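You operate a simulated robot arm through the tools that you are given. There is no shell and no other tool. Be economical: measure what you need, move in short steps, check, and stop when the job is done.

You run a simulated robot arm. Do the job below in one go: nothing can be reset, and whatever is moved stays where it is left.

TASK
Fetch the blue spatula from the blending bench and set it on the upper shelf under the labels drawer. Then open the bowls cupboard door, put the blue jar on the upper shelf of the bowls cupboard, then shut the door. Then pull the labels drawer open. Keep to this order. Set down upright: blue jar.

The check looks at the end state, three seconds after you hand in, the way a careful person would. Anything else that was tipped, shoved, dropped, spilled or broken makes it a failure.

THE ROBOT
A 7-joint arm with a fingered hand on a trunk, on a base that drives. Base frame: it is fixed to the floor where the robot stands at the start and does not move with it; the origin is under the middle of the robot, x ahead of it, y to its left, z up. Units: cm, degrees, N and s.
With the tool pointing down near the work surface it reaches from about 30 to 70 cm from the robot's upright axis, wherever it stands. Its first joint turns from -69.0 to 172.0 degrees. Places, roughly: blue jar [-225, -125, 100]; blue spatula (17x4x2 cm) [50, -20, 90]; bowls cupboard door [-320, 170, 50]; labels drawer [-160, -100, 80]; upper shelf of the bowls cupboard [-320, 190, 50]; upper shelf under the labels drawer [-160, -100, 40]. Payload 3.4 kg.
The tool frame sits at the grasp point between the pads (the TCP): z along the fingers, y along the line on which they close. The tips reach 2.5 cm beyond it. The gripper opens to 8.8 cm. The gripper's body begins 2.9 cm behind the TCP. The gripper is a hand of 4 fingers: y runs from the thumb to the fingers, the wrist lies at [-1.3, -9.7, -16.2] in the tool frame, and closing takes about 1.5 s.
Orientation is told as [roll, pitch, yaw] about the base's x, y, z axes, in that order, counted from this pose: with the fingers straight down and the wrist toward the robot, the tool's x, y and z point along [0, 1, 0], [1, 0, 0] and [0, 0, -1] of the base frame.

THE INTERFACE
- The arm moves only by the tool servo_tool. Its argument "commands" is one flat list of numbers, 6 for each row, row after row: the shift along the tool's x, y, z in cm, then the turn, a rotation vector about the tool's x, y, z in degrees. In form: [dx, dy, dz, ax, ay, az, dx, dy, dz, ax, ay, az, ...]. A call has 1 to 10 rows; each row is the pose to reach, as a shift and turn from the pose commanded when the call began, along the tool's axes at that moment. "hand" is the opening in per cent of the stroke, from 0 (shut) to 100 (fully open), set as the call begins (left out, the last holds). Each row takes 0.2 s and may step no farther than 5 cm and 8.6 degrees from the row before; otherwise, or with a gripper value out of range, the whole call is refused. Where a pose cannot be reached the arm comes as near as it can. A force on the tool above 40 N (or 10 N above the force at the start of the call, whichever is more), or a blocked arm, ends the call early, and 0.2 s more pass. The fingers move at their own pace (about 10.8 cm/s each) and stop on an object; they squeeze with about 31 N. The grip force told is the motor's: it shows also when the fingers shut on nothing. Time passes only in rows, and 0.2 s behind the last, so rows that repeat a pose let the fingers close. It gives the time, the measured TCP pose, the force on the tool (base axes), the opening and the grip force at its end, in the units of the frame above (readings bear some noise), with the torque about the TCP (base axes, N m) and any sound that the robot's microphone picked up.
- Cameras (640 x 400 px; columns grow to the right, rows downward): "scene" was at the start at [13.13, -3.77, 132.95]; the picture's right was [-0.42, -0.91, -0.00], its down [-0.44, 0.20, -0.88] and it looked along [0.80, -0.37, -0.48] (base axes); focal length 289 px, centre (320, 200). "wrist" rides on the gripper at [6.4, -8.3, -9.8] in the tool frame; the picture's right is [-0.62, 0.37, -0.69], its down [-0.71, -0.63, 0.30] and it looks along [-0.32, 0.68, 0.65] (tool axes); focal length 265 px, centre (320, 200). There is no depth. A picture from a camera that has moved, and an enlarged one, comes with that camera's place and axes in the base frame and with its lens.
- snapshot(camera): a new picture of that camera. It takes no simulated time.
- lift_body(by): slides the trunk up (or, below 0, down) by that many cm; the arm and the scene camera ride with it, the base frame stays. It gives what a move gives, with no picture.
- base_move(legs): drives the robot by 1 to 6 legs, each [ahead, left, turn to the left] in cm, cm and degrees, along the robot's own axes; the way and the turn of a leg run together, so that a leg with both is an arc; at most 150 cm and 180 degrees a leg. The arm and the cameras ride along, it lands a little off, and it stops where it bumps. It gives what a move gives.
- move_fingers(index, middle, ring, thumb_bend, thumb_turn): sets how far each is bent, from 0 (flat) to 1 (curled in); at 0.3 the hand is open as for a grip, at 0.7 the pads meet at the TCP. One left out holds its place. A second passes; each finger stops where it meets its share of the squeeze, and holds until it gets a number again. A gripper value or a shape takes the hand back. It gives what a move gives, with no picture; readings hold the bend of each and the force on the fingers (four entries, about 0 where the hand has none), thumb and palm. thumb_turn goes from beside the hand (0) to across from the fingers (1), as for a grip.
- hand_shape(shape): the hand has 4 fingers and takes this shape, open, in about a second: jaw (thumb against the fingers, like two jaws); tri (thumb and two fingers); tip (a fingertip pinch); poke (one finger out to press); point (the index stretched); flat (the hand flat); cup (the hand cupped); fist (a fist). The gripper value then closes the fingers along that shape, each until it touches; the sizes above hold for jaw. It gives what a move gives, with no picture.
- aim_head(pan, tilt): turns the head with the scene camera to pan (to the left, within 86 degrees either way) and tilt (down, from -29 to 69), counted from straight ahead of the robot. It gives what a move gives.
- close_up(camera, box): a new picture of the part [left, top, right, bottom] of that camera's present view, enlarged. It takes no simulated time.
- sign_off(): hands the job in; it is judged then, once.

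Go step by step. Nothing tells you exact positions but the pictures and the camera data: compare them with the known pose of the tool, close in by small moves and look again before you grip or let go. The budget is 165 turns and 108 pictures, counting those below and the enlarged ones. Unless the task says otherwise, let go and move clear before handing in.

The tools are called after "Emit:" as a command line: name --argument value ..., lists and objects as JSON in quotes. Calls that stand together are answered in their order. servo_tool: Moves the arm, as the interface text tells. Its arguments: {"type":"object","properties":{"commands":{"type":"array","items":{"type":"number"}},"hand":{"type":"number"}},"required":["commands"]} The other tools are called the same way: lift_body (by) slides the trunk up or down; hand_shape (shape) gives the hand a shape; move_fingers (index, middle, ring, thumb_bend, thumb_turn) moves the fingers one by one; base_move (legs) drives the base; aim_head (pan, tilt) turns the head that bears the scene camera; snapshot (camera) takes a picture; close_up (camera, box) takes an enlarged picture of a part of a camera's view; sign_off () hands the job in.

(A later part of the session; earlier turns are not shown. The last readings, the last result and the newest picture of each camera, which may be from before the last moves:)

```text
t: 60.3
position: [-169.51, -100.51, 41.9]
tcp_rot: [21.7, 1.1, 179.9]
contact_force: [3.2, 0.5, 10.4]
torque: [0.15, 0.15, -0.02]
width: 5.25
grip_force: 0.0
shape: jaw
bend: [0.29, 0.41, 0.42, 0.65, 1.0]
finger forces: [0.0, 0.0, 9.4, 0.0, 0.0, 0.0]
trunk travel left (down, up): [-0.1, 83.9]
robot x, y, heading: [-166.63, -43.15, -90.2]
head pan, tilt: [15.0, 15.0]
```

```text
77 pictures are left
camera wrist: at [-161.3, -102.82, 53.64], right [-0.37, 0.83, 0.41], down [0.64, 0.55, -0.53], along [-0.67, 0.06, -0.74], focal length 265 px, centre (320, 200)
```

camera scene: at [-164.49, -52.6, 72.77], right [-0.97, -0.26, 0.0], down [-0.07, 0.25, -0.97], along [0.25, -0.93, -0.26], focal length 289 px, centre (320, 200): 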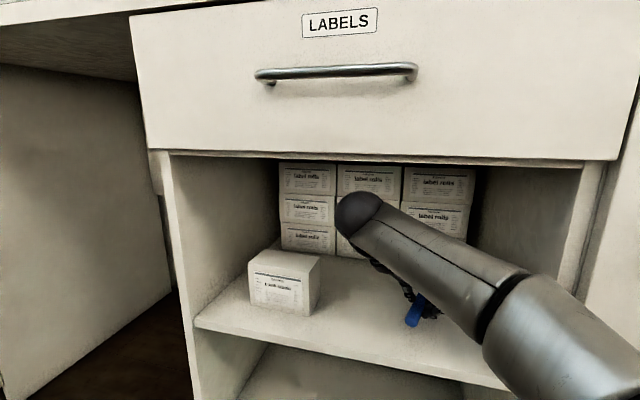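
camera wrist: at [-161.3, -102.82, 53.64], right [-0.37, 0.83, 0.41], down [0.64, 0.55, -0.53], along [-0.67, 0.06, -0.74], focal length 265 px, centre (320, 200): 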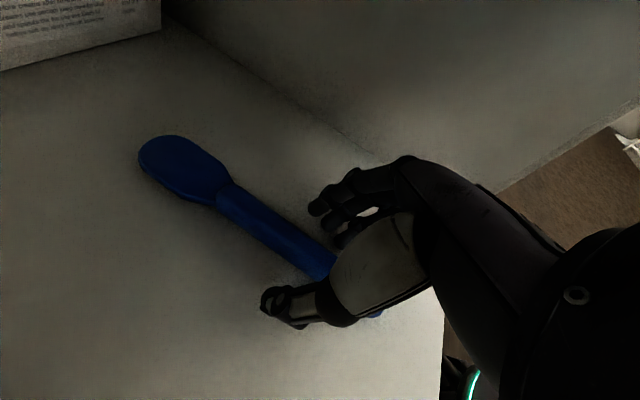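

Released and flat. I rise 4.3 cm and back straight out.

Emit:
servo_tool --commands '[0.8, 0, -2, 0, 0, 0, 1.6, 0, -4, 0, 0, 0]'

Emit:
base_move --legs '[[-45, 0, 0]]'

Emit:
aim_head --pan -2 --tilt 15

Emit:
snapshot --camera "scene"

```text
t: 60.9
position: [-169.6, -100.38, 46.18]
tcp_rot: [21.6, 1.1, 179.8]
contact_force: [-1.0, -0.4, -0.8]
torque: [-0.01, 0.0, 0.0]
width: 5.25
grip_force: 0.0
shape: jaw
bend: [0.29, 0.41, 0.37, 0.65, 1.0]
finger forces: [0.0, 0.0, 0.0, 0.1, 0.0, 0.0]
trunk travel left (down, up): [-0.1, 83.9]
robot x, y, heading: [-166.88, -42.11, -90.1]
head pan, tilt: [15.0, 15.0]
```

```text
t: 63.6
position: [-169.52, -55.38, 46.11]
tcp_rot: [21.7, 1.2, 179.9]
contact_force: [-0.4, 0.4, 0.2]
torque: [-0.02, 0.03, 0.0]
width: 5.26
grip_force: 0.0
shape: jaw
bend: [0.29, 0.41, 0.37, 0.65, 1.0]
finger forces: [0.1, 0.0, 0.0, 0.1, 0.1, 0.0]
trunk travel left (down, up): [-0.1, 83.9]
robot x, y, heading: [-166.72, 2.48, -90.0]
head pan, tilt: [15.0, 15.0]
```

```text
t: 64.4
position: [-169.44, -55.37, 46.21]
tcp_rot: [21.6, 1.2, 179.9]
contact_force: [0.1, -1.0, -0.4]
torque: [0.0, 0.0, 0.01]
width: 5.25
grip_force: 0.0
shape: jaw
bend: [0.29, 0.41, 0.37, 0.65, 1.0]
finger forces: [0.1, 0.1, 0.1, 0.1, 0.1, 0.1]
trunk travel left (down, up): [-0.1, 83.9]
robot x, y, heading: [-166.81, 2.16, -90.1]
head pan, tilt: [-2.0, 15.0]
```

```text
76 pictures are left
camera scene: at [-167.2, -11.82, 72.77], right [-1.0, 0.04, 0.0], down [0.01, 0.26, -0.97], along [-0.03, -0.97, -0.26], focal length 289 px, centre (320, 200)
```

scene: 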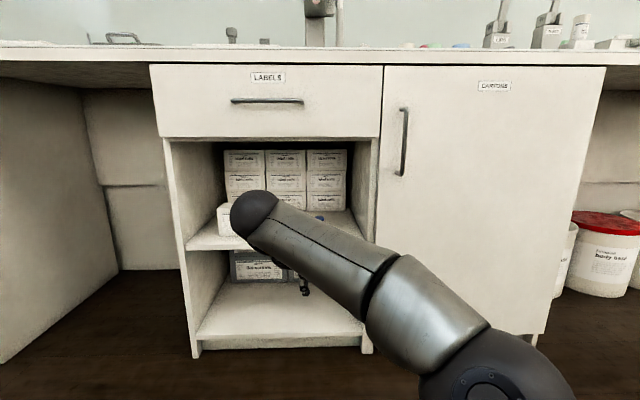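

The spatula rests on the upper shelf. Next is the bowls cupboard behind me on the far side; I raise the trunk, turn and look.

Emit:
lift_body --by 40

Emit:
base_move --legs '[[-10, 0, 0], [0, 0, -135]]'

Emit:
aim_head --pan 10 --tilt 20

Emit:
snapshot --camera "scene"

```text
t: 68.3
position: [-169.55, -55.31, 86.11]
tcp_rot: [21.6, 1.1, 179.9]
contact_force: [0.4, -0.1, -0.7]
torque: [0.0, 0.01, -0.02]
width: 5.23
grip_force: 0.1
shape: jaw
bend: [0.29, 0.41, 0.37, 0.65, 1.0]
finger forces: [0.0, 0.0, 0.0, 0.1, 0.1, 0.0]
trunk travel left (down, up): [-40.1, 43.9]
robot x, y, heading: [-166.72, 2.38, -90.4]
head pan, tilt: [-2.0, 15.0]
```

```text
t: 75.0
position: [-205.1, 55.6, 86.09]
tcp_rot: [21.5, 1.2, 44.2]
contact_force: [0.1, 0.0, -0.3]
torque: [0.02, 0.0, 0.01]
width: 5.22
grip_force: 0.1
shape: jaw
bend: [0.29, 0.41, 0.37, 0.65, 1.0]
finger forces: [0.0, 0.0, 0.1, 0.0, 0.0, 0.0]
trunk travel left (down, up): [-40.1, 43.9]
robot x, y, heading: [-166.61, 12.37, 134.4]
head pan, tilt: [-2.0, 15.0]
```

```text
t: 75.8
position: [-205.2, 55.59, 86.22]
tcp_rot: [21.5, 1.1, 44.3]
contact_force: [1.1, 0.1, 0.5]
torque: [0.03, 0.0, 0.04]
width: 5.26
grip_force: 0.1
shape: jaw
bend: [0.29, 0.41, 0.37, 0.65, 1.0]
finger forces: [0.0, 0.0, 0.0, 0.1, 0.0, 0.0]
trunk travel left (down, up): [-40.1, 43.9]
robot x, y, heading: [-166.88, 12.16, 134.3]
head pan, tilt: [10.0, 20.0]
```

```text
75 pictures are left
camera scene: at [-177.92, 21.43, 111.96], right [0.58, 0.81, 0.0], down [0.28, -0.2, -0.94], along [-0.76, 0.55, -0.34], focal length 289 px, centre (320, 200)
```

scene: 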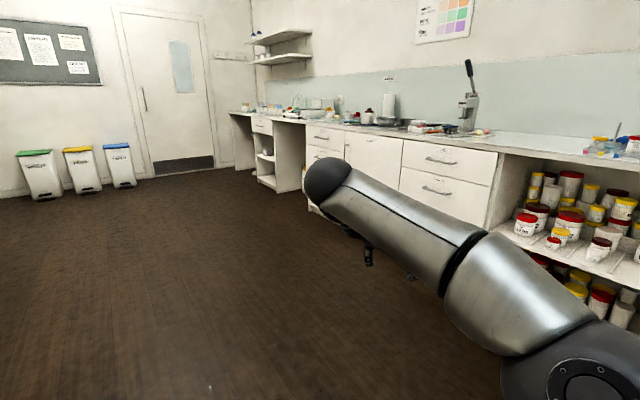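

The floor is clear. I drive over to stand before the cabinet at x ≈ -320, facing it.

Emit:
base_move --legs '[[0, 0, -44.3], [0, 145, 0], [50, 0, 0]]'

Emit:
aim_head --pan 5 --tilt 25

Emit:
snapshot --camera "scene"

```text
t: 87.5
position: [-306.74, 121.09, 86.15]
tcp_rot: [21.6, 1.2, -0.8]
contact_force: [-0.1, -0.7, -0.3]
torque: [-0.02, -0.01, -0.01]
width: 5.22
grip_force: 0.1
shape: jaw
bend: [0.29, 0.41, 0.37, 0.65, 1.0]
finger forces: [0.0, 0.1, 0.1, 0.0, 0.0, 0.1]
trunk travel left (down, up): [-40.1, 43.9]
robot x, y, heading: [-310.24, 63.73, 89.2]
head pan, tilt: [10.0, 20.0]
```

```text
t: 88.2
position: [-306.71, 121.22, 86.15]
tcp_rot: [21.6, 1.1, -0.7]
contact_force: [0.3, 0.1, 0.0]
torque: [-0.01, 0.01, -0.02]
width: 5.25
grip_force: 0.0
shape: jaw
bend: [0.29, 0.41, 0.37, 0.65, 1.0]
finger forces: [0.0, 0.0, 0.0, 0.1, 0.0, 0.0]
trunk travel left (down, up): [-40.1, 43.9]
robot x, y, heading: [-310.1, 63.32, 89.0]
head pan, tilt: [5.0, 25.0]
```

```text
74 pictures are left
camera scene: at [-310.93, 77.56, 111.15], right [1.0, 0.08, 0.0], down [0.03, -0.42, -0.91], along [-0.07, 0.9, -0.42], focal length 289 px, centre (320, 200)
```

scene: 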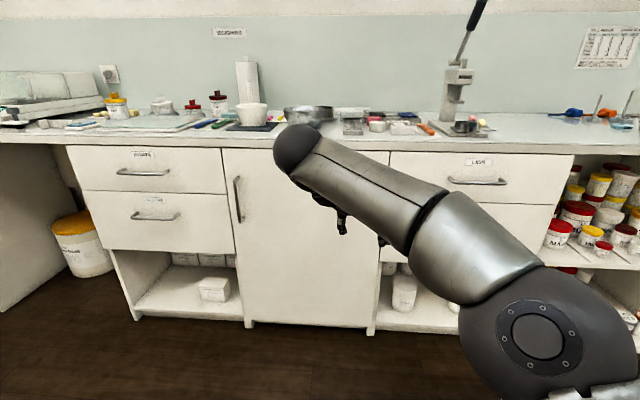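

The bowls door spans x ≈ -351…-295 at y ≈ 170, with a vertical bar handle on the left at x ≈ -347, z 60–76, hinged on the right. I'll turn the fingers to point straight ahead to grip the bar.

Emit:
servo_tool --commands '[0, 0, 0, 0, 8.5, 0, 0, 0, 0, 0, 17, 0, 0, 0, 0, 0, 25.5, 0, 0, 0, 0, 0, 34, 0, 0, 0, 0, 0, 42.5, 0, 0, 0, 0, 0, 51, 0, 0, 0, 0, 0, 59.5, 0, 0, 0, 0, 0, 68, 0]' --hand 80

Emit:
lift_body --by -18

Emit:
aim_head --pan 20 --tilt 22

Emit:
snapshot --camera "scene"

```text
t: 90.0
position: [-306.8, 121.08, 86.25]
tcp_rot: [89.8, 1.2, -0.7]
contact_force: [-0.2, -0.3, -0.4]
torque: [0.03, -0.02, -0.01]
width: 7.02
grip_force: 0.2
shape: jaw
bend: [0.27, 0.34, 0.32, 0.49, 0.99]
finger forces: [0.0, 0.0, 0.0, 0.0, 0.0, 0.0]
trunk travel left (down, up): [-40.1, 43.9]
robot x, y, heading: [-309.97, 63.17, 89.2]
head pan, tilt: [5.0, 25.0]
```

```text
t: 92.0
position: [-306.84, 121.18, 68.18]
tcp_rot: [89.6, 1.2, -0.7]
contact_force: [-0.2, 0.8, -0.7]
torque: [0.01, 0.01, -0.03]
width: 7.01
grip_force: 0.1
shape: jaw
bend: [0.27, 0.34, 0.32, 0.49, 0.99]
finger forces: [0.0, 0.1, 0.0, 0.0, 0.0, 0.0]
trunk travel left (down, up): [-22.1, 61.9]
robot x, y, heading: [-310.44, 63.34, 89.4]
head pan, tilt: [5.0, 25.0]
```

```text
t: 92.7
position: [-306.84, 121.18, 68.14]
tcp_rot: [89.6, 1.2, -0.7]
contact_force: [0.1, 0.5, -0.9]
torque: [0.0, 0.0, -0.02]
width: 6.99
grip_force: 0.0
shape: jaw
bend: [0.27, 0.34, 0.32, 0.49, 0.99]
finger forces: [0.0, 0.1, 0.1, 0.0, 0.0, 0.0]
trunk travel left (down, up): [-22.1, 61.9]
robot x, y, heading: [-310.56, 63.31, 89.2]
head pan, tilt: [20.0, 22.0]
```

```text
73 pictures are left
camera scene: at [-313.29, 77.12, 93.63], right [0.94, 0.33, 0.0], down [0.12, -0.35, -0.93], along [-0.31, 0.88, -0.37], focal length 289 px, centre (320, 200)
```

scene: 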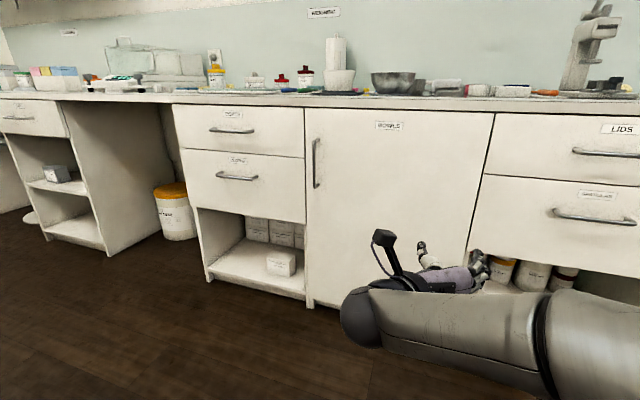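

Handle center ≈ (-346.3, 166, 68.5), confirmed from two views. I move left to line up and approach partway.

Emit:
base_move --legs '[[0, 39.5, 0.8], [36, 0, 0]]'

Emit:
snapshot --camera "scene"

Emit:
snapshot --camera "wrist"

```text
t: 97.2
position: [-347.52, 157.7, 68.15]
tcp_rot: [89.6, 1.1, 0.0]
contact_force: [1.0, -0.7, 0.9]
torque: [0.02, 0.01, 0.03]
width: 7.05
grip_force: 0.0
shape: jaw
bend: [0.27, 0.34, 0.32, 0.49, 0.99]
finger forces: [0.0, 0.0, 0.0, 0.1, 0.1, 0.0]
trunk travel left (down, up): [-22.1, 61.9]
robot x, y, heading: [-350.3, 99.89, 90.2]
head pan, tilt: [20.0, 22.0]
```

```text
72 pictures are left
camera scene: at [-353.46, 113.68, 93.63], right [0.94, 0.34, 0.0], down [0.13, -0.35, -0.93], along [-0.32, 0.87, -0.37], focal length 289 px, centre (320, 200)
```

scene: 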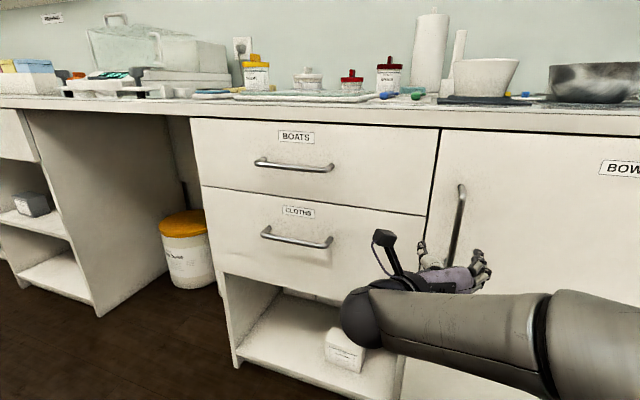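

```text
71 pictures are left
camera wrist: at [-355.59, 147.88, 74.82], right [0.36, -0.7, -0.62], down [-0.64, 0.3, -0.7], along [0.68, 0.65, -0.34], focal length 265 px, centre (320, 200)
```

wrist: 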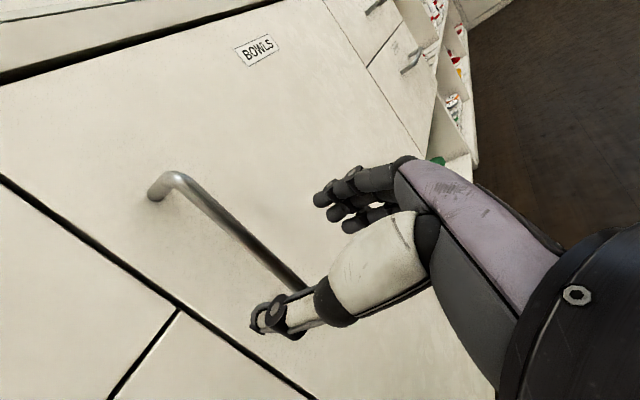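

The bar is between thumb and fingers, about 1.2 cm right of centre. I shift and advance 7.5 cm.

Emit:
servo_tool --commands '[0, 1.2, 0, 0, 0, 0, 0, 1.2, 3, 0, 0, 0, 0, 1.2, 5.5, 0, 0, 0, 0, 1.2, 7.3, 0, 0, 0]'

Emit:
snapshot --camera "wrist"

```text
t: 98.2
position: [-346.3, 165.19, 68.09]
tcp_rot: [89.6, 1.1, 0.1]
contact_force: [0.1, 0.1, 0.2]
torque: [-0.01, 0.0, -0.03]
width: 7.01
grip_force: 0.1
shape: jaw
bend: [0.27, 0.34, 0.32, 0.49, 0.99]
finger forces: [0.1, 0.2, 0.0, 0.0, 0.0, 0.0]
trunk travel left (down, up): [-22.1, 61.9]
robot x, y, heading: [-350.31, 100.15, 90.1]
head pan, tilt: [20.0, 22.0]
```

```text
70 pictures are left
camera wrist: at [-354.38, 155.22, 74.81], right [0.36, -0.7, -0.62], down [-0.64, 0.3, -0.7], along [0.68, 0.65, -0.34], focal length 265 px, centre (320, 200)
```

wrist: 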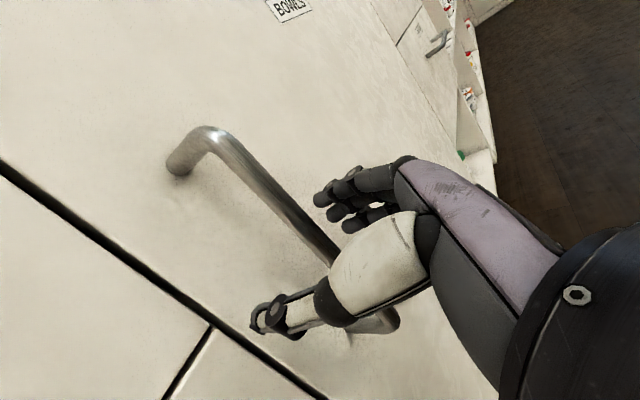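

The bar passes right through the grasp point. Closing.

Emit:
servo_tool --commands '[0, 0, 0, 0, 0, 0, 0, 0, 0, 0, 0, 0, 0, 0, 0, 0, 0, 0, 0, 0, 0, 0, 0, 0, 0, 0, 0, 0, 0, 0, 0, 0, 0, 0, 0, 0, 0, 0, 0, 0, 0, 0]' --hand 0

Emit:
snapshot --camera "wrist"

```text
t: 99.8
position: [-346.18, 165.03, 68.35]
tcp_rot: [89.6, 1.1, -0.1]
contact_force: [-3.1, 0.5, -0.2]
torque: [0.05, -0.04, -0.01]
width: 0.0
grip_force: 30.8
shape: jaw
bend: [0.7, 0.7, 0.7, 0.74, 1.0]
finger forces: [5.1, 0.8, 2.6, 0.1, 31.0, 0.1]
trunk travel left (down, up): [-22.1, 61.9]
robot x, y, heading: [-350.01, 99.74, 90.1]
head pan, tilt: [20.0, 22.0]
```

```text
69 pictures are left
camera wrist: at [-354.43, 155.2, 74.81], right [0.36, -0.7, -0.62], down [-0.64, 0.3, -0.7], along [0.68, 0.65, -0.34], focal length 265 px, centre (320, 200)
```

wrist: 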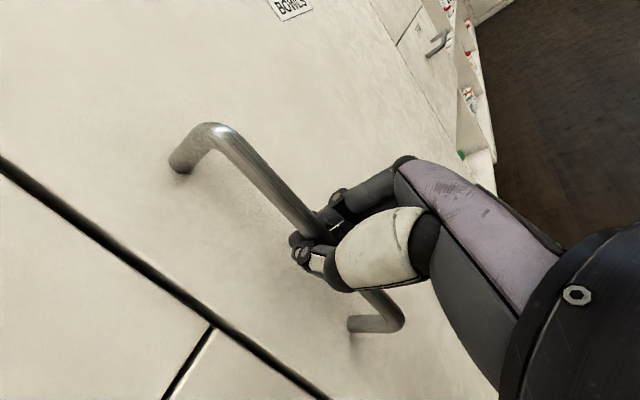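

The hand has shut around the bar; I test with a small pull back.

Emit:
servo_tool --commands '[0, 0, -1, 0, 0, 0, 0, 0, -2, 0, 0, 0, 0, 0, -3, 0, 0, 0]'

Emit:
snapshot --camera "wrist"

```text
t: 100.5
position: [-346.07, 161.99, 68.13]
tcp_rot: [89.6, 1.1, -0.2]
contact_force: [5.4, 1.1, 1.6]
torque: [0.02, -0.09, -0.02]
width: 0.01
grip_force: 30.8
shape: jaw
bend: [0.7, 0.7, 0.7, 0.74, 1.0]
finger forces: [7.8, 2.1, 3.8, 0.0, 0.1, 0.1]
trunk travel left (down, up): [-22.1, 61.9]
robot x, y, heading: [-349.94, 99.59, 89.9]
head pan, tilt: [20.0, 22.0]
```

```text
68 pictures are left
camera wrist: at [-354.24, 152.2, 74.8], right [0.35, -0.7, -0.62], down [-0.64, 0.3, -0.7], along [0.68, 0.65, -0.34], focal length 265 px, centre (320, 200)
```

wrist: 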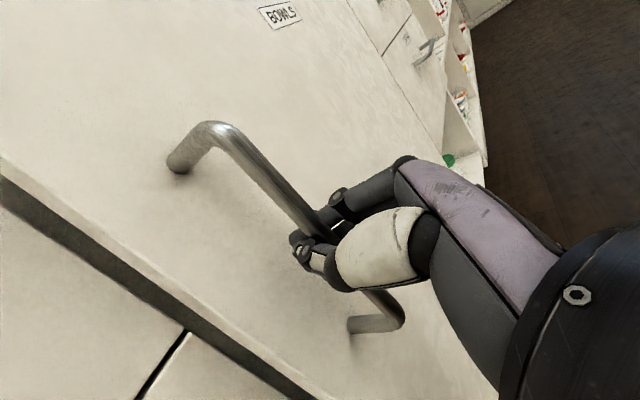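

The door follows the hand. Now I swing it with the base along an arc about the hinge, 30° first.

Emit:
base_move --legs '[[-9.4, -12.4, 10], [-9.4, -12.4, 10], [-9.4, -12.4, 10]]'

Emit:
snapshot --camera "wrist"

Emit:
snapshot --camera "scene"

```text
t: 104.0
position: [-335.52, 137.97, 68.22]
tcp_rot: [89.6, 1.0, 30.1]
contact_force: [-11.4, -9.6, -0.1]
torque: [0.04, -0.02, 0.02]
width: 0.01
grip_force: 31.3
shape: jaw
bend: [0.7, 0.7, 0.7, 0.75, 1.0]
finger forces: [1.1, 0.0, 1.9, 0.1, 5.1, 0.0]
trunk travel left (down, up): [-22.1, 61.9]
robot x, y, heading: [-307.69, 82.5, 120.1]
head pan, tilt: [20.0, 22.0]
```

```text
67 pictures are left
camera wrist: at [-337.49, 125.3, 74.8], right [0.66, -0.42, -0.62], down [-0.71, -0.06, -0.7], along [0.26, 0.9, -0.34], focal length 265 px, centre (320, 200)
```

wrist: 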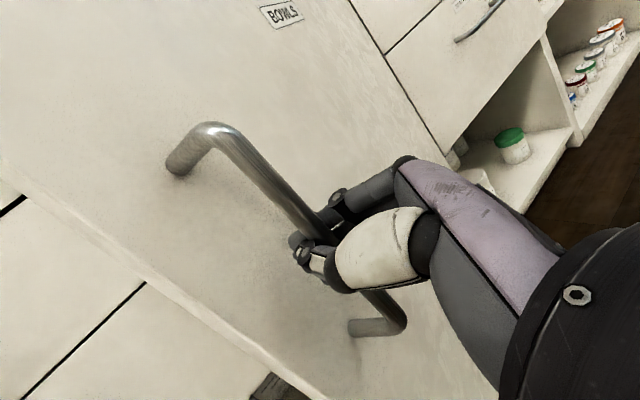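

```text
66 pictures are left
camera scene: at [-317.41, 92.55, 93.63], right [0.64, 0.77, 0.0], down [0.29, -0.24, -0.93], along [-0.71, 0.6, -0.38], focal length 289 px, centre (320, 200)
```

scene: 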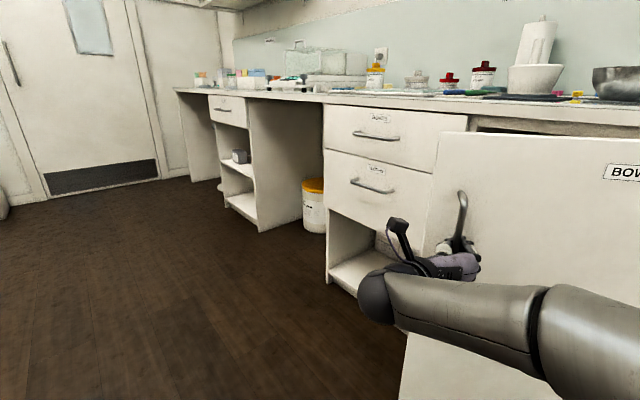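

Door is open about 33° with small side force. Continuing another 40°.

Emit:
base_move --legs '[[-9.5, -12.2, 10], [-9.5, -12.3, 10], [-9.5, -12.3, 10], [-9.5, -12.3, 10]]'

Emit:
snapshot --camera "wrist"

```text
t: 108.3
position: [-305.21, 119.82, 68.05]
tcp_rot: [89.5, 0.9, 70.1]
contact_force: [-4.4, -26.2, -0.6]
torque: [0.06, 0.01, -0.01]
width: 0.05
grip_force: 31.1
shape: jaw
bend: [0.7, 0.7, 0.7, 0.75, 1.0]
finger forces: [0.1, 0.1, 1.6, 0.0, 20.5, 0.0]
trunk travel left (down, up): [-22.1, 61.9]
robot x, y, heading: [-248.0, 94.99, 159.8]
head pan, tilt: [20.0, 22.0]
```

```text
65 pictures are left
camera wrist: at [-298.69, 108.75, 74.8], right [0.78, 0.1, -0.62], down [-0.5, -0.5, -0.71], along [-0.38, 0.86, -0.34], focal length 265 px, centre (320, 200)
```

wrist: 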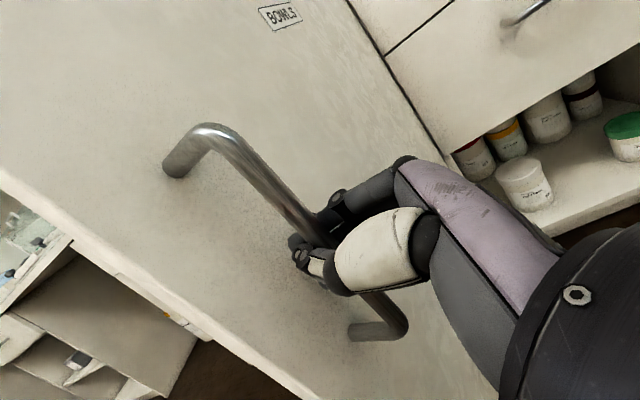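

The bar pushes on the thumb (hand slightly too near the hinge). I ease outward a little, then swing another 18°.

Emit:
servo_tool --commands '[0, -0.5, 0, 0, 0, 0, 0, -1.0, 0, 0, 0, 0]'

Emit:
base_move --legs '[[-9.5, -12.0, 10], [-9.5, -12.0, 10]]'

Emit:
snapshot --camera "scene"

```text
t: 108.9
position: [-305.5, 119.31, 68.16]
tcp_rot: [89.5, 1.1, 69.9]
contact_force: [0.6, 7.1, -0.2]
torque: [0.06, -0.01, -0.03]
width: 0.01
grip_force: 31.1
shape: jaw
bend: [0.7, 0.7, 0.7, 0.75, 1.0]
finger forces: [5.9, 0.2, 4.0, 0.1, 2.0, 0.1]
trunk travel left (down, up): [-22.1, 61.9]
robot x, y, heading: [-247.87, 95.72, 159.7]
head pan, tilt: [20.0, 22.0]
```

```text
t: 111.3
position: [-287.27, 118.65, 68.15]
tcp_rot: [89.6, 1.4, 89.9]
contact_force: [-4.0, 22.4, 0.2]
torque: [0.04, -0.01, -0.01]
width: 0.02
grip_force: 31.4
shape: jaw
bend: [0.7, 0.7, 0.7, 0.75, 1.0]
finger forces: [13.9, 4.8, 4.0, 0.0, 0.2, 0.0]
trunk travel left (down, up): [-22.1, 61.9]
robot x, y, heading: [-225.12, 115.61, -180.0]
head pan, tilt: [20.0, 22.0]
```

```text
64 pictures are left
camera scene: at [-239.09, 112.69, 93.64], right [-0.34, 0.94, 0.0], down [0.35, 0.13, -0.93], along [-0.87, -0.32, -0.37], focal length 289 px, centre (320, 200)
```

scene: 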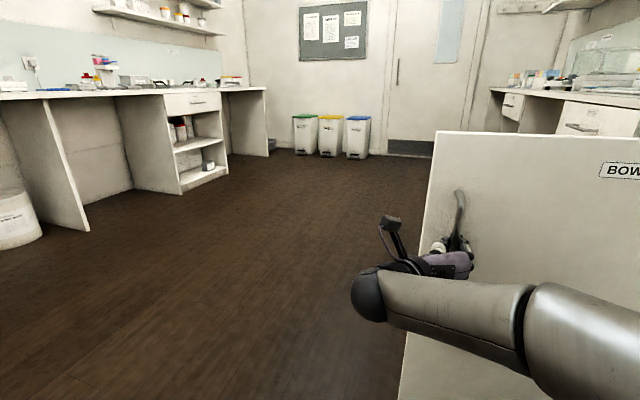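

The door is open about 93°. One more small step for clearance, relieving the side force first.

Emit:
servo_tool --commands '[0, 0.4, 0, 0, 0, 0, 0, 0.7, 0, 0, 0, 0]'

Emit:
base_move --legs '[[-9.4, -12.4, 10]]'

Emit:
servo_tool --commands '[0, 0, 0, 0, 0, 0, 0, 0, 0, 0, 0, 0, 0, 0, 0, 0, 0, 0, 0, 0, 0, 0, 0, 0, 0, 0, 0, 0, 0, 0]' --hand 90

Emit:
snapshot --camera "wrist"

```text
t: 111.9
position: [-287.21, 118.91, 68.16]
tcp_rot: [89.6, 1.2, 90.2]
contact_force: [1.1, -4.1, -1.0]
torque: [0.06, 0.02, -0.02]
width: 0.02
grip_force: 30.8
shape: jaw
bend: [0.7, 0.7, 0.7, 0.75, 1.0]
finger forces: [3.4, 0.6, 1.9, 0.1, 6.9, 0.0]
trunk travel left (down, up): [-22.1, 61.9]
robot x, y, heading: [-225.18, 115.25, -180.1]
head pan, tilt: [20.0, 22.0]
```

```text
t: 113.1
position: [-282.35, 120.16, 68.13]
tcp_rot: [89.7, 1.2, 96.8]
contact_force: [-15.1, -3.4, -0.5]
torque: [0.09, 0.03, -0.02]
width: 0.0
grip_force: 30.9
shape: jaw
bend: [0.7, 0.7, 0.7, 0.74, 1.0]
finger forces: [6.1, 3.5, 3.9, 0.0, 48.1, 0.0]
trunk travel left (down, up): [-22.1, 61.9]
robot x, y, heading: [-219.83, 123.38, -174.0]
head pan, tilt: [20.0, 22.0]
stopped in leg 1: the force on the tool passed its limit (the readings are from after the stop); the commanded pose is now the measured one
```

```text
t: 114.3
position: [-282.18, 120.26, 68.39]
tcp_rot: [89.8, 1.2, 96.6]
contact_force: [0.5, -0.8, 0.2]
torque: [-0.01, 0.01, -0.03]
width: 7.92
grip_force: 0.0
shape: jaw
bend: [0.3, 0.32, 0.3, 0.34, 0.98]
finger forces: [0.0, 0.0, 0.0, 0.1, 0.1, 0.1]
trunk travel left (down, up): [-22.1, 61.9]
robot x, y, heading: [-219.9, 123.55, -173.9]
head pan, tilt: [20.0, 22.0]
```

```text
63 pictures are left
camera wrist: at [-271.45, 113.15, 74.93], right [0.65, 0.43, -0.63], down [-0.23, -0.68, -0.7], along [-0.73, 0.6, -0.34], focal length 265 px, centre (320, 200)
```

wrist: 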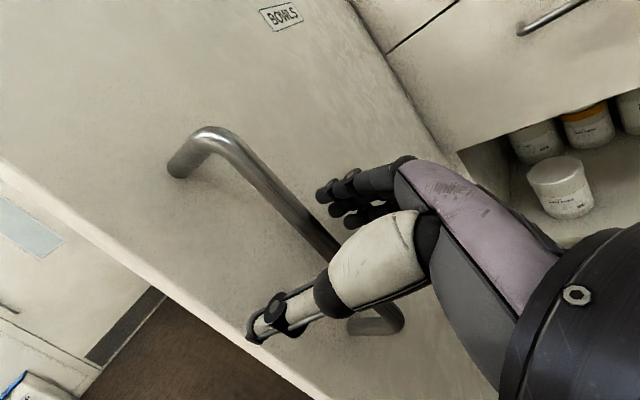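

The door is at its limit (~97°) and the handle is released. I back away and head for the blue jar on the opposite counter.

Emit:
base_move --legs '[[-28, 0, 0], [0, 0, 84], [120, -20, 0]]'

Emit:
lift_body --by 38

Emit:
aim_head --pan -8 --tilt 20

Emit:
snapshot --camera "scene"

```text
t: 125.6
position: [-214.86, -55.56, 68.29]
tcp_rot: [89.8, 1.2, -179.4]
contact_force: [0.1, 0.3, 0.2]
torque: [-0.01, 0.02, 0.01]
width: 7.93
grip_force: 0.0
shape: jaw
bend: [0.3, 0.32, 0.3, 0.34, 0.98]
finger forces: [0.0, 0.0, 0.0, 0.1, 0.0, 0.1]
trunk travel left (down, up): [-22.1, 61.9]
robot x, y, heading: [-211.93, 6.67, -90.0]
head pan, tilt: [20.0, 22.0]
```

```text
t: 129.2
position: [-214.91, -55.58, 106.24]
tcp_rot: [89.8, 1.4, -179.5]
contact_force: [0.5, -0.3, 0.5]
torque: [0.0, 0.04, 0.0]
width: 7.9
grip_force: 0.0
shape: jaw
bend: [0.3, 0.32, 0.3, 0.34, 0.98]
finger forces: [0.1, 0.0, 0.0, 0.1, 0.0, 0.0]
trunk travel left (down, up): [-60.1, 23.9]
robot x, y, heading: [-211.54, 6.95, -89.7]
head pan, tilt: [20.0, 22.0]
```

```text
t: 130.2
position: [-214.98, -55.63, 106.17]
tcp_rot: [89.8, 1.2, -179.4]
contact_force: [0.9, 0.3, 0.3]
torque: [0.01, -0.03, 0.0]
width: 7.94
grip_force: 0.0
shape: jaw
bend: [0.3, 0.32, 0.3, 0.34, 0.98]
finger forces: [0.0, 0.0, 0.0, 0.1, 0.0, 0.0]
trunk travel left (down, up): [-60.1, 23.9]
robot x, y, heading: [-211.69, 6.98, -89.8]
head pan, tilt: [-8.0, 20.0]
```

```text
62 pictures are left
camera scene: at [-212.95, -7.37, 131.96], right [-0.99, 0.14, 0.0], down [0.05, 0.34, -0.94], along [-0.13, -0.93, -0.34], focal length 289 px, centre (320, 200)
```

scene: 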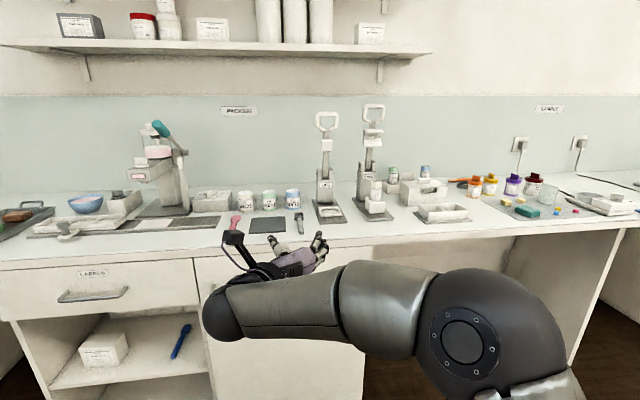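

The spatula can be seen lying on the upper shelf. I zoom in to identify the blue jar.

Emit:
close_up --camera "scene" --box '[200, 130, 460, 250]'

```text
2.46 times, centred on (330, 190) of scene
camera zoom: at [-212.95, -7.37, 131.96], right [-0.99, 0.14, 0.0], down [0.05, 0.34, -0.94], along [-0.13, -0.93, -0.34], focal length 712 px, centre (295, 225)
```

zoom: 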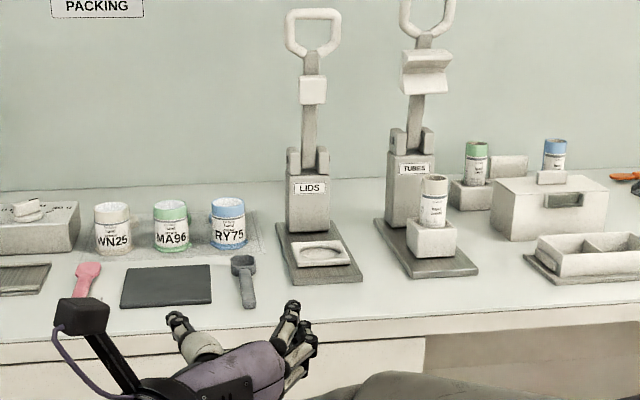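

The blue-topped jar RY75 stands at about (-217, -113.5), ~5.8 cm wide, z 90–97, with MA96 9.5 cm to its left and a scoop in front. I'll tilt the hand to ~52° so the wrist stays above the counter, raise a bit and extend.

Emit:
servo_tool --commands '[1, 0, 1, 0, -7.6, 0, 2, 0, 2, 0, -15.2, 0, 4, 0, 3, 0, -22.8, 0, 6, 0, 4, 0, -30.4, 0, 7, 0, 5, 0, -38, 0]' --hand 90

Emit:
base_move --legs '[[30, 0, 0]]'

Emit:
aim_head --pan 5 --tilt 30

Emit:
snapshot --camera "scene"

Emit:
snapshot --camera "wrist"

```text
t: 131.4
position: [-214.78, -60.64, 113.09]
tcp_rot: [51.6, 1.1, -179.3]
contact_force: [-0.2, -0.4, 0.9]
torque: [0.03, 0.03, 0.01]
width: 7.93
grip_force: 0.1
shape: jaw
bend: [0.3, 0.32, 0.3, 0.34, 0.98]
finger forces: [0.0, 0.0, 0.1, 0.1, 0.0, 0.0]
trunk travel left (down, up): [-60.1, 23.9]
robot x, y, heading: [-211.44, 7.23, -89.9]
head pan, tilt: [-8.0, 20.0]
```

```text
t: 133.4
position: [-214.81, -90.36, 113.17]
tcp_rot: [51.7, 1.3, -179.3]
contact_force: [0.3, -0.3, -0.2]
torque: [0.02, 0.0, 0.0]
width: 7.91
grip_force: 0.1
shape: jaw
bend: [0.3, 0.32, 0.3, 0.34, 0.98]
finger forces: [0.1, 0.0, 0.0, 0.1, 0.0, 0.0]
trunk travel left (down, up): [-60.1, 23.9]
robot x, y, heading: [-211.47, -22.79, -89.6]
head pan, tilt: [-8.0, 20.0]
```

```text
t: 134.2
position: [-214.87, -90.24, 113.28]
tcp_rot: [51.8, 1.2, -179.2]
contact_force: [0.4, 0.4, -0.5]
torque: [0.0, -0.01, 0.0]
width: 7.93
grip_force: 0.0
shape: jaw
bend: [0.3, 0.32, 0.3, 0.34, 0.98]
finger forces: [0.0, 0.0, 0.1, 0.0, 0.0, 0.0]
trunk travel left (down, up): [-60.1, 23.9]
robot x, y, heading: [-211.14, -23.0, -89.5]
head pan, tilt: [5.0, 30.0]
```

```text
60 pictures are left
camera scene: at [-210.74, -36.77, 130.36], right [-1.0, -0.09, 0.0], down [-0.05, 0.5, -0.87], along [0.08, -0.86, -0.5], focal length 289 px, centre (320, 200)
```

scene: 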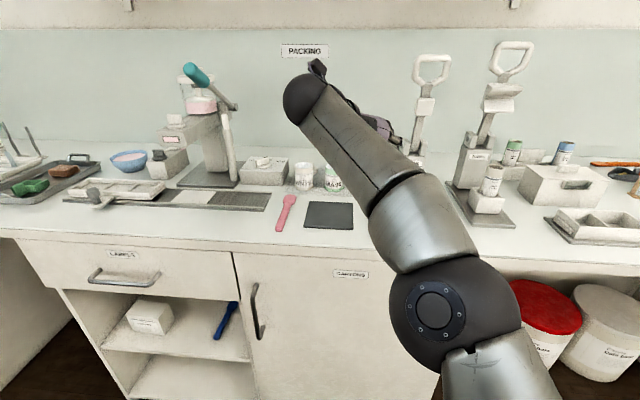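

```text
59 pictures are left
camera wrist: at [-206.68, -86.38, 124.54], right [-0.38, 0.92, -0.07], down [0.64, 0.21, -0.74], along [-0.67, -0.32, -0.67], focal length 265 px, centre (320, 200)
```

wrist: 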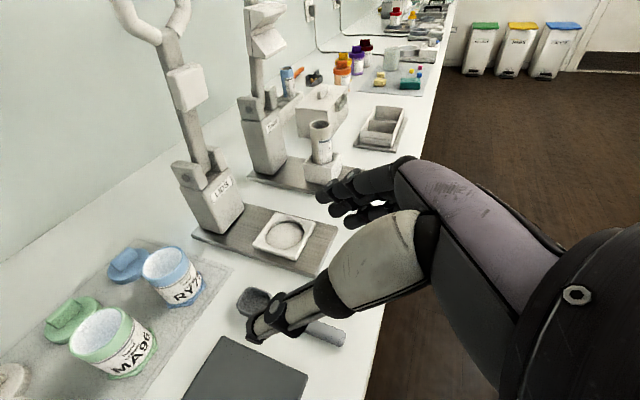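

The jar is open (its lid lies behind it) so it must stay level. Its axis is about (-216.8, -113.2), rim z ≈ 97. I shift 2 cm right and drive closer while high, then check.

Emit:
servo_tool --commands '[0, 2, 0, 0, 0, 0]'

Emit:
base_move --legs '[[19, 0, -0.5]]'

Emit:
snapshot --camera "wrist"

```text
t: 134.6
position: [-216.98, -90.24, 113.3]
tcp_rot: [51.8, 1.3, -179.2]
contact_force: [0.0, 0.2, -0.1]
torque: [0.01, -0.03, -0.01]
width: 7.92
grip_force: 0.1
shape: jaw
bend: [0.3, 0.32, 0.3, 0.34, 0.98]
finger forces: [0.0, 0.1, 0.0, 0.0, 0.0, 0.0]
trunk travel left (down, up): [-60.1, 23.9]
robot x, y, heading: [-211.51, -23.16, -89.4]
head pan, tilt: [5.0, 30.0]
```

```text
t: 136.1
position: [-217.32, -109.31, 113.09]
tcp_rot: [51.9, 1.1, -179.7]
contact_force: [0.5, -0.7, 0.0]
torque: [0.01, 0.01, 0.01]
width: 7.93
grip_force: 0.1
shape: jaw
bend: [0.3, 0.32, 0.3, 0.34, 0.98]
finger forces: [0.0, 0.1, 0.0, 0.0, 0.0, 0.0]
trunk travel left (down, up): [-60.1, 23.9]
robot x, y, heading: [-211.35, -42.21, -90.1]
head pan, tilt: [5.0, 30.0]
```

```text
58 pictures are left
camera wrist: at [-209.22, -105.58, 124.46], right [-0.37, 0.93, -0.07], down [0.65, 0.21, -0.74], along [-0.67, -0.32, -0.67], focal length 265 px, centre (320, 200)
```

wrist: 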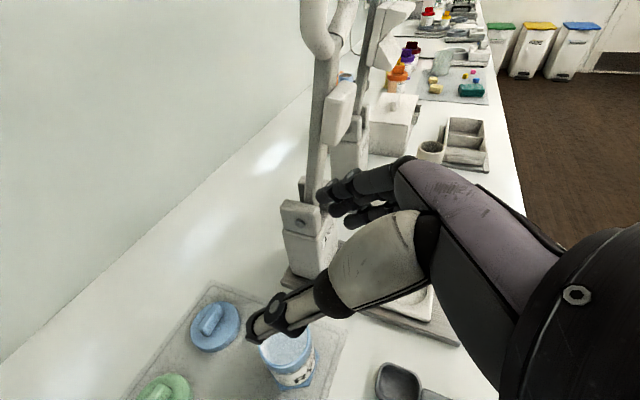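

Refined jar axis ≈ (-216.3, -113.4). I line up over it and lower to just above the rim, then check again.

Emit:
servo_tool --commands '[0.45, -0.5, 2.19, 0, 0, 0, 0.96, -1, 4.46, 0, 0, 0, -1.8, -1, 6.62, 0, 0, 0, -4.55, -1, 8.78, 0, 0, 0]' --hand 95

Emit:
snapshot --camera "wrist"

```text
t: 137.1
position: [-216.04, -113.42, 104.2]
tcp_rot: [51.8, 1.2, -179.7]
contact_force: [0.1, -0.2, 0.5]
torque: [0.0, 0.03, 0.02]
width: 8.33
grip_force: 0.0
shape: jaw
bend: [0.32, 0.31, 0.3, 0.31, 0.98]
finger forces: [0.0, 0.0, 0.0, 0.0, 0.1, 0.1]
out of reach, approached as far as the arm can: row 1, 2, 3
trunk travel left (down, up): [-60.1, 23.9]
robot x, y, heading: [-211.36, -41.78, -90.2]
head pan, tilt: [5.0, 30.0]
```

```text
57 pictures are left
camera wrist: at [-207.96, -109.64, 115.43], right [-0.37, 0.93, -0.07], down [0.64, 0.21, -0.74], along [-0.67, -0.32, -0.67], focal length 265 px, centre (320, 200)
```

wrist: 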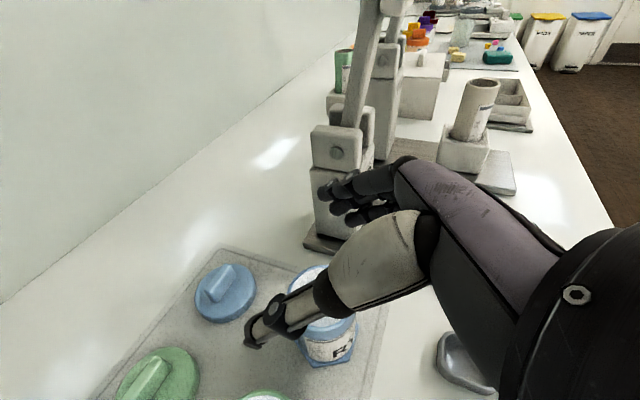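

Reach is at its limit here; I pull the arm back ~2.6 cm and drive the base 3 cm forward, narrowing the opening slightly so the thumb fits between the two jars.

Emit:
servo_tool --commands '[-1.6, 0.4, -2.05, 0, 0, 0]' --hand 86

Emit:
base_move --legs '[[3, 0, 0]]'

Emit:
close_up --camera "wrist" --box '[160, 200, 480, 400]'

```text
t: 137.5
position: [-216.72, -110.64, 104.27]
tcp_rot: [51.9, 1.2, -179.8]
contact_force: [-0.3, 0.1, 0.1]
torque: [-0.02, 0.01, 0.03]
width: 7.6
grip_force: 0.0
shape: jaw
bend: [0.28, 0.32, 0.3, 0.42, 0.98]
finger forces: [0.0, 0.0, 0.0, 0.0, 0.1, 0.1]
trunk travel left (down, up): [-60.1, 23.9]
robot x, y, heading: [-211.53, -42.08, -89.7]
head pan, tilt: [5.0, 30.0]
```

```text
t: 138.3
position: [-216.6, -113.93, 104.14]
tcp_rot: [51.8, 1.1, -179.7]
contact_force: [-0.2, 0.0, -0.1]
torque: [0.02, 0.04, -0.02]
width: 7.6
grip_force: 0.1
shape: jaw
bend: [0.28, 0.32, 0.3, 0.42, 0.98]
finger forces: [0.1, 0.1, 0.0, 0.0, 0.1, 0.0]
trunk travel left (down, up): [-60.1, 23.9]
robot x, y, heading: [-211.05, -44.23, -89.9]
head pan, tilt: [5.0, 30.0]
```

```text
2.00 times, centred on (320, 300) of wrist
camera zoom: at [-208.41, -110.09, 115.47], right [-0.37, 0.93, -0.07], down [0.65, 0.21, -0.74], along [-0.67, -0.32, -0.67], focal length 531 px, centre (320, 0)
```

zoom: 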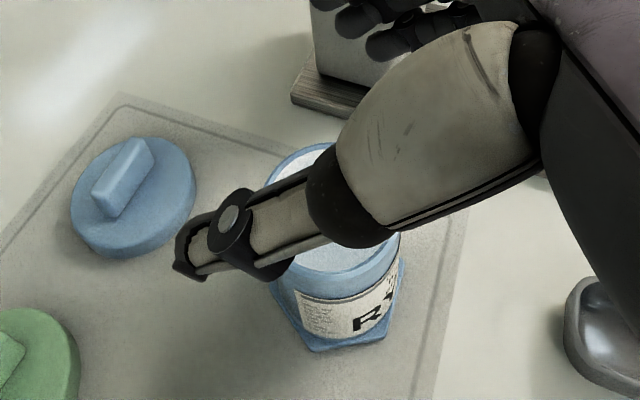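

The jar is centred under the hand. Lowering around it.

Emit:
servo_tool --commands '[-2.2, 0, 1.7, 0, 0, 0, -4.4, 0, 3.4, 0, 0, 0, -5.5, 0, 4.3, 0, 0, 0, -6.5, 0, 5.1, 0, 0, 0]'

Emit:
snapshot --camera "wrist"

```text
t: 139.3
position: [-216.49, -113.86, 96.04]
tcp_rot: [51.8, 1.2, -179.7]
contact_force: [-0.2, 0.5, -0.7]
torque: [0.01, -0.03, -0.02]
width: 7.6
grip_force: 0.1
shape: jaw
bend: [0.28, 0.32, 0.3, 0.42, 0.98]
finger forces: [0.1, 0.0, 0.1, 0.1, 0.0, 0.0]
trunk travel left (down, up): [-60.1, 23.9]
robot x, y, heading: [-211.35, -45.01, -90.1]
head pan, tilt: [5.0, 30.0]
```

```text
55 pictures are left
camera wrist: at [-208.24, -109.99, 107.27], right [-0.37, 0.93, -0.07], down [0.65, 0.21, -0.74], along [-0.67, -0.32, -0.67], focal length 265 px, centre (320, 200)
```

wrist: 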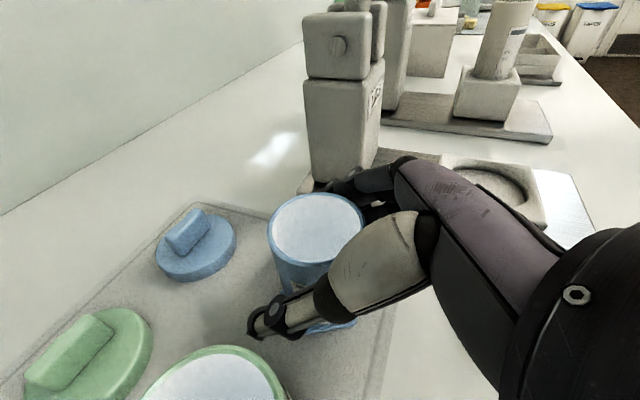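

Jar is centred between thumb and fingers; 1 cm lower for a firmer hold, then close gently.

Emit:
servo_tool --commands '[-0.8, -0.1, 0.62, 0, 0, 0]'

Emit:
servo_tool --commands '[0, 0, 0, 0, 0, 0, 0, 0, 0, 0, 0, 0, 0, 0, 0, 0, 0, 0, 0, 0, 0, 0, 0, 0, 0, 0, 0, 0, 0, 0, 0, 0, 0, 0, 0, 0]' --hand 0

Emit:
snapshot --camera "wrist"

```text
t: 139.8
position: [-216.31, -113.8, 95.01]
tcp_rot: [51.8, 1.2, -179.7]
contact_force: [-0.7, 0.7, -0.1]
torque: [0.0, -0.04, 0.04]
width: 7.59
grip_force: 0.0
shape: jaw
bend: [0.28, 0.32, 0.3, 0.42, 0.98]
finger forces: [0.0, 0.0, 0.0, 0.0, 0.0, 0.0]
trunk travel left (down, up): [-60.1, 23.9]
robot x, y, heading: [-211.03, -44.87, -90.2]
head pan, tilt: [5.0, 30.0]
```

```text
t: 141.2
position: [-216.18, -113.76, 94.91]
tcp_rot: [51.8, 1.2, -179.7]
contact_force: [-0.2, 0.2, 1.8]
torque: [0.0, 0.03, 0.02]
width: 4.32
grip_force: 31.3
shape: jaw
bend: [0.74, 0.44, 0.41, 0.69, 0.99]
finger forces: [14.8, 9.3, 3.9, 0.1, 26.9, 0.0]
trunk travel left (down, up): [-60.1, 23.9]
robot x, y, heading: [-211.26, -44.75, -90.4]
head pan, tilt: [5.0, 30.0]
```

```text
54 pictures are left
camera wrist: at [-208.08, -109.96, 106.3], right [-0.37, 0.93, -0.07], down [0.65, 0.21, -0.74], along [-0.67, -0.32, -0.67], focal length 265 px, centre (320, 200)
```

wrist: 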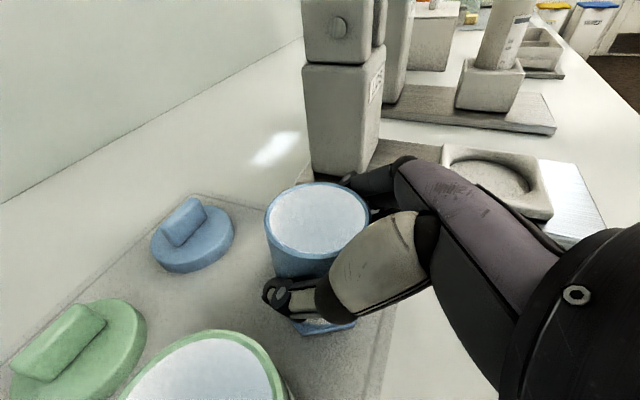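

Held at 31 N, upright. Lifting smoothly with the trunk.

Emit:
lift_body --by 3

Emit:
snapshot --camera "wrist"

```text
t: 141.9
position: [-216.31, -113.82, 97.99]
tcp_rot: [51.7, 1.2, -179.6]
contact_force: [0.0, -0.1, -0.5]
torque: [-0.01, -0.04, 0.02]
width: 4.33
grip_force: 31.2
shape: jaw
bend: [0.74, 0.44, 0.41, 0.7, 0.99]
finger forces: [14.2, 9.3, 3.9, 0.1, 26.6, 0.0]
trunk travel left (down, up): [-63.1, 20.9]
robot x, y, heading: [-211.25, -44.65, -90.3]
head pan, tilt: [5.0, 30.0]
```

```text
53 pictures are left
camera wrist: at [-208.08, -110.0, 109.26], right [-0.37, 0.93, -0.07], down [0.65, 0.21, -0.74], along [-0.67, -0.32, -0.67], focal length 265 px, centre (320, 200)
```

wrist: 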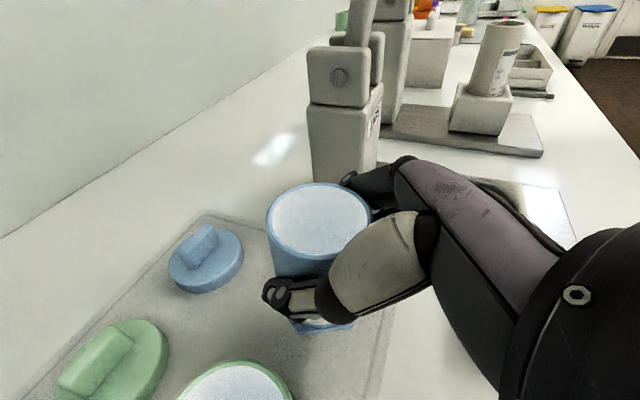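

Jar held steady. I raise more, back away gently, and turn toward the open cupboard.

Emit:
lift_body --by 9

Emit:
base_move --legs '[[-70, 0, 0], [0, 0, -90], [0, 0, -90]]'

Emit:
snapshot --camera "wrist"

```text
t: 143.2
position: [-216.19, -113.75, 106.93]
tcp_rot: [51.8, 1.2, -179.7]
contact_force: [0.0, -0.3, -0.6]
torque: [0.02, 0.01, -0.01]
width: 4.31
grip_force: 31.4
shape: jaw
bend: [0.74, 0.44, 0.41, 0.7, 0.99]
finger forces: [14.3, 9.3, 3.9, 0.0, 26.6, 0.0]
trunk travel left (down, up): [-72.1, 11.9]
robot x, y, heading: [-211.47, -45.13, -90.2]
head pan, tilt: [5.0, 30.0]
```

```text
t: 154.6
position: [-207.37, 93.97, 106.93]
tcp_rot: [51.7, 1.2, 1.0]
contact_force: [-0.1, 0.4, -0.3]
torque: [0.0, -0.02, -0.03]
width: 4.3
grip_force: 31.4
shape: jaw
bend: [0.74, 0.44, 0.41, 0.7, 0.99]
finger forces: [13.8, 9.2, 4.0, 0.0, 26.1, 0.0]
trunk travel left (down, up): [-72.1, 11.9]
robot x, y, heading: [-211.04, 25.32, 90.5]
head pan, tilt: [5.0, 30.0]
```

```text
52 pictures are left
camera wrist: at [-215.27, 89.99, 118.28], right [0.38, -0.92, -0.07], down [-0.64, -0.21, -0.74], along [0.66, 0.32, -0.67], focal length 265 px, centre (320, 200)
```

wrist: 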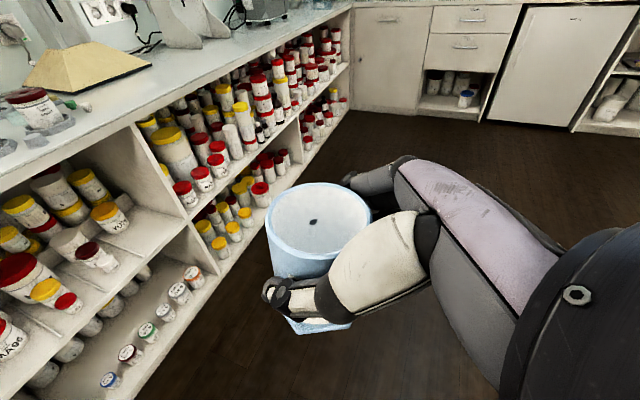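

Jar stays upright. I slide left to stand before the open cupboard and look inside.

Emit:
base_move --legs '[[0, 118, -0.5]]'

Emit:
lift_body --by -38

Emit:
aim_head --pan 10 --tilt 15

Emit:
snapshot --camera "scene"

```text
t: 160.6
position: [-324.25, 93.64, 106.98]
tcp_rot: [51.8, 1.1, 0.2]
contact_force: [0.1, -0.3, -0.9]
torque: [0.02, -0.02, 0.01]
width: 4.29
grip_force: 31.1
shape: jaw
bend: [0.74, 0.44, 0.41, 0.7, 0.99]
finger forces: [13.8, 9.3, 3.9, 0.0, 26.2, 0.1]
trunk travel left (down, up): [-72.1, 11.9]
robot x, y, heading: [-328.89, 24.7, 90.0]
head pan, tilt: [5.0, 30.0]
```

```text
t: 164.3
position: [-324.26, 93.61, 68.95]
tcp_rot: [51.8, 1.2, 0.2]
contact_force: [0.1, 0.4, -0.5]
torque: [-0.03, -0.01, -0.02]
width: 4.31
grip_force: 31.0
shape: jaw
bend: [0.74, 0.44, 0.41, 0.7, 0.99]
finger forces: [13.9, 9.2, 3.9, 0.0, 26.2, 0.1]
trunk travel left (down, up): [-34.1, 49.9]
robot x, y, heading: [-328.99, 24.76, 89.7]
head pan, tilt: [5.0, 30.0]
```

```text
t: 165.0
position: [-324.16, 93.6, 68.95]
tcp_rot: [51.6, 1.2, 0.2]
contact_force: [-0.1, -0.4, -0.3]
torque: [-0.01, 0.03, -0.02]
width: 4.31
grip_force: 31.2
shape: jaw
bend: [0.74, 0.44, 0.41, 0.7, 0.99]
finger forces: [13.9, 9.2, 3.9, 0.0, 26.2, 0.1]
trunk travel left (down, up): [-34.1, 49.9]
robot x, y, heading: [-328.99, 24.81, 89.9]
head pan, tilt: [10.0, 15.0]
```

```text
51 pictures are left
camera scene: at [-330.78, 39.04, 106.76], right [0.99, 0.17, 0.0], down [0.04, -0.26, -0.97], along [-0.16, 0.95, -0.26], focal length 289 px, centre (320, 200)
```

scene: 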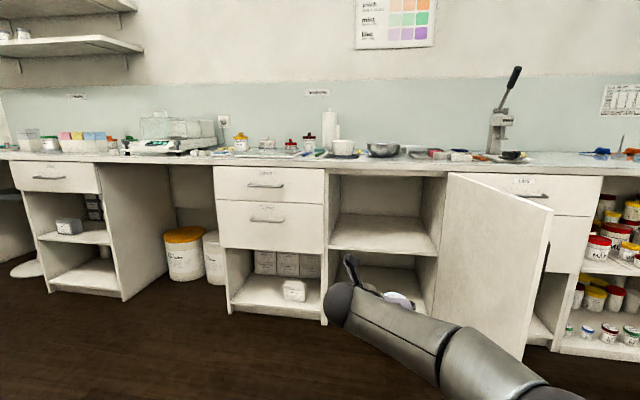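

The upper shelf looks empty, front edge about z 46 at y ≈ 170, depth to y ≈ 228. I zoom to verify.

Emit:
close_up --camera "scene" --box '[310, 140, 570, 300]'

```text
2.46 times, centred on (440, 220) of scene
camera zoom: at [-330.78, 39.04, 106.76], right [0.99, 0.17, 0.0], down [0.04, -0.26, -0.97], along [-0.16, 0.95, -0.26], focal length 712 px, centre (25, 151)
```

zoom: 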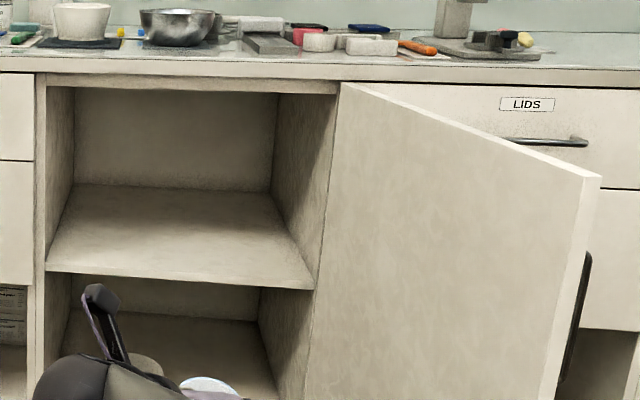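

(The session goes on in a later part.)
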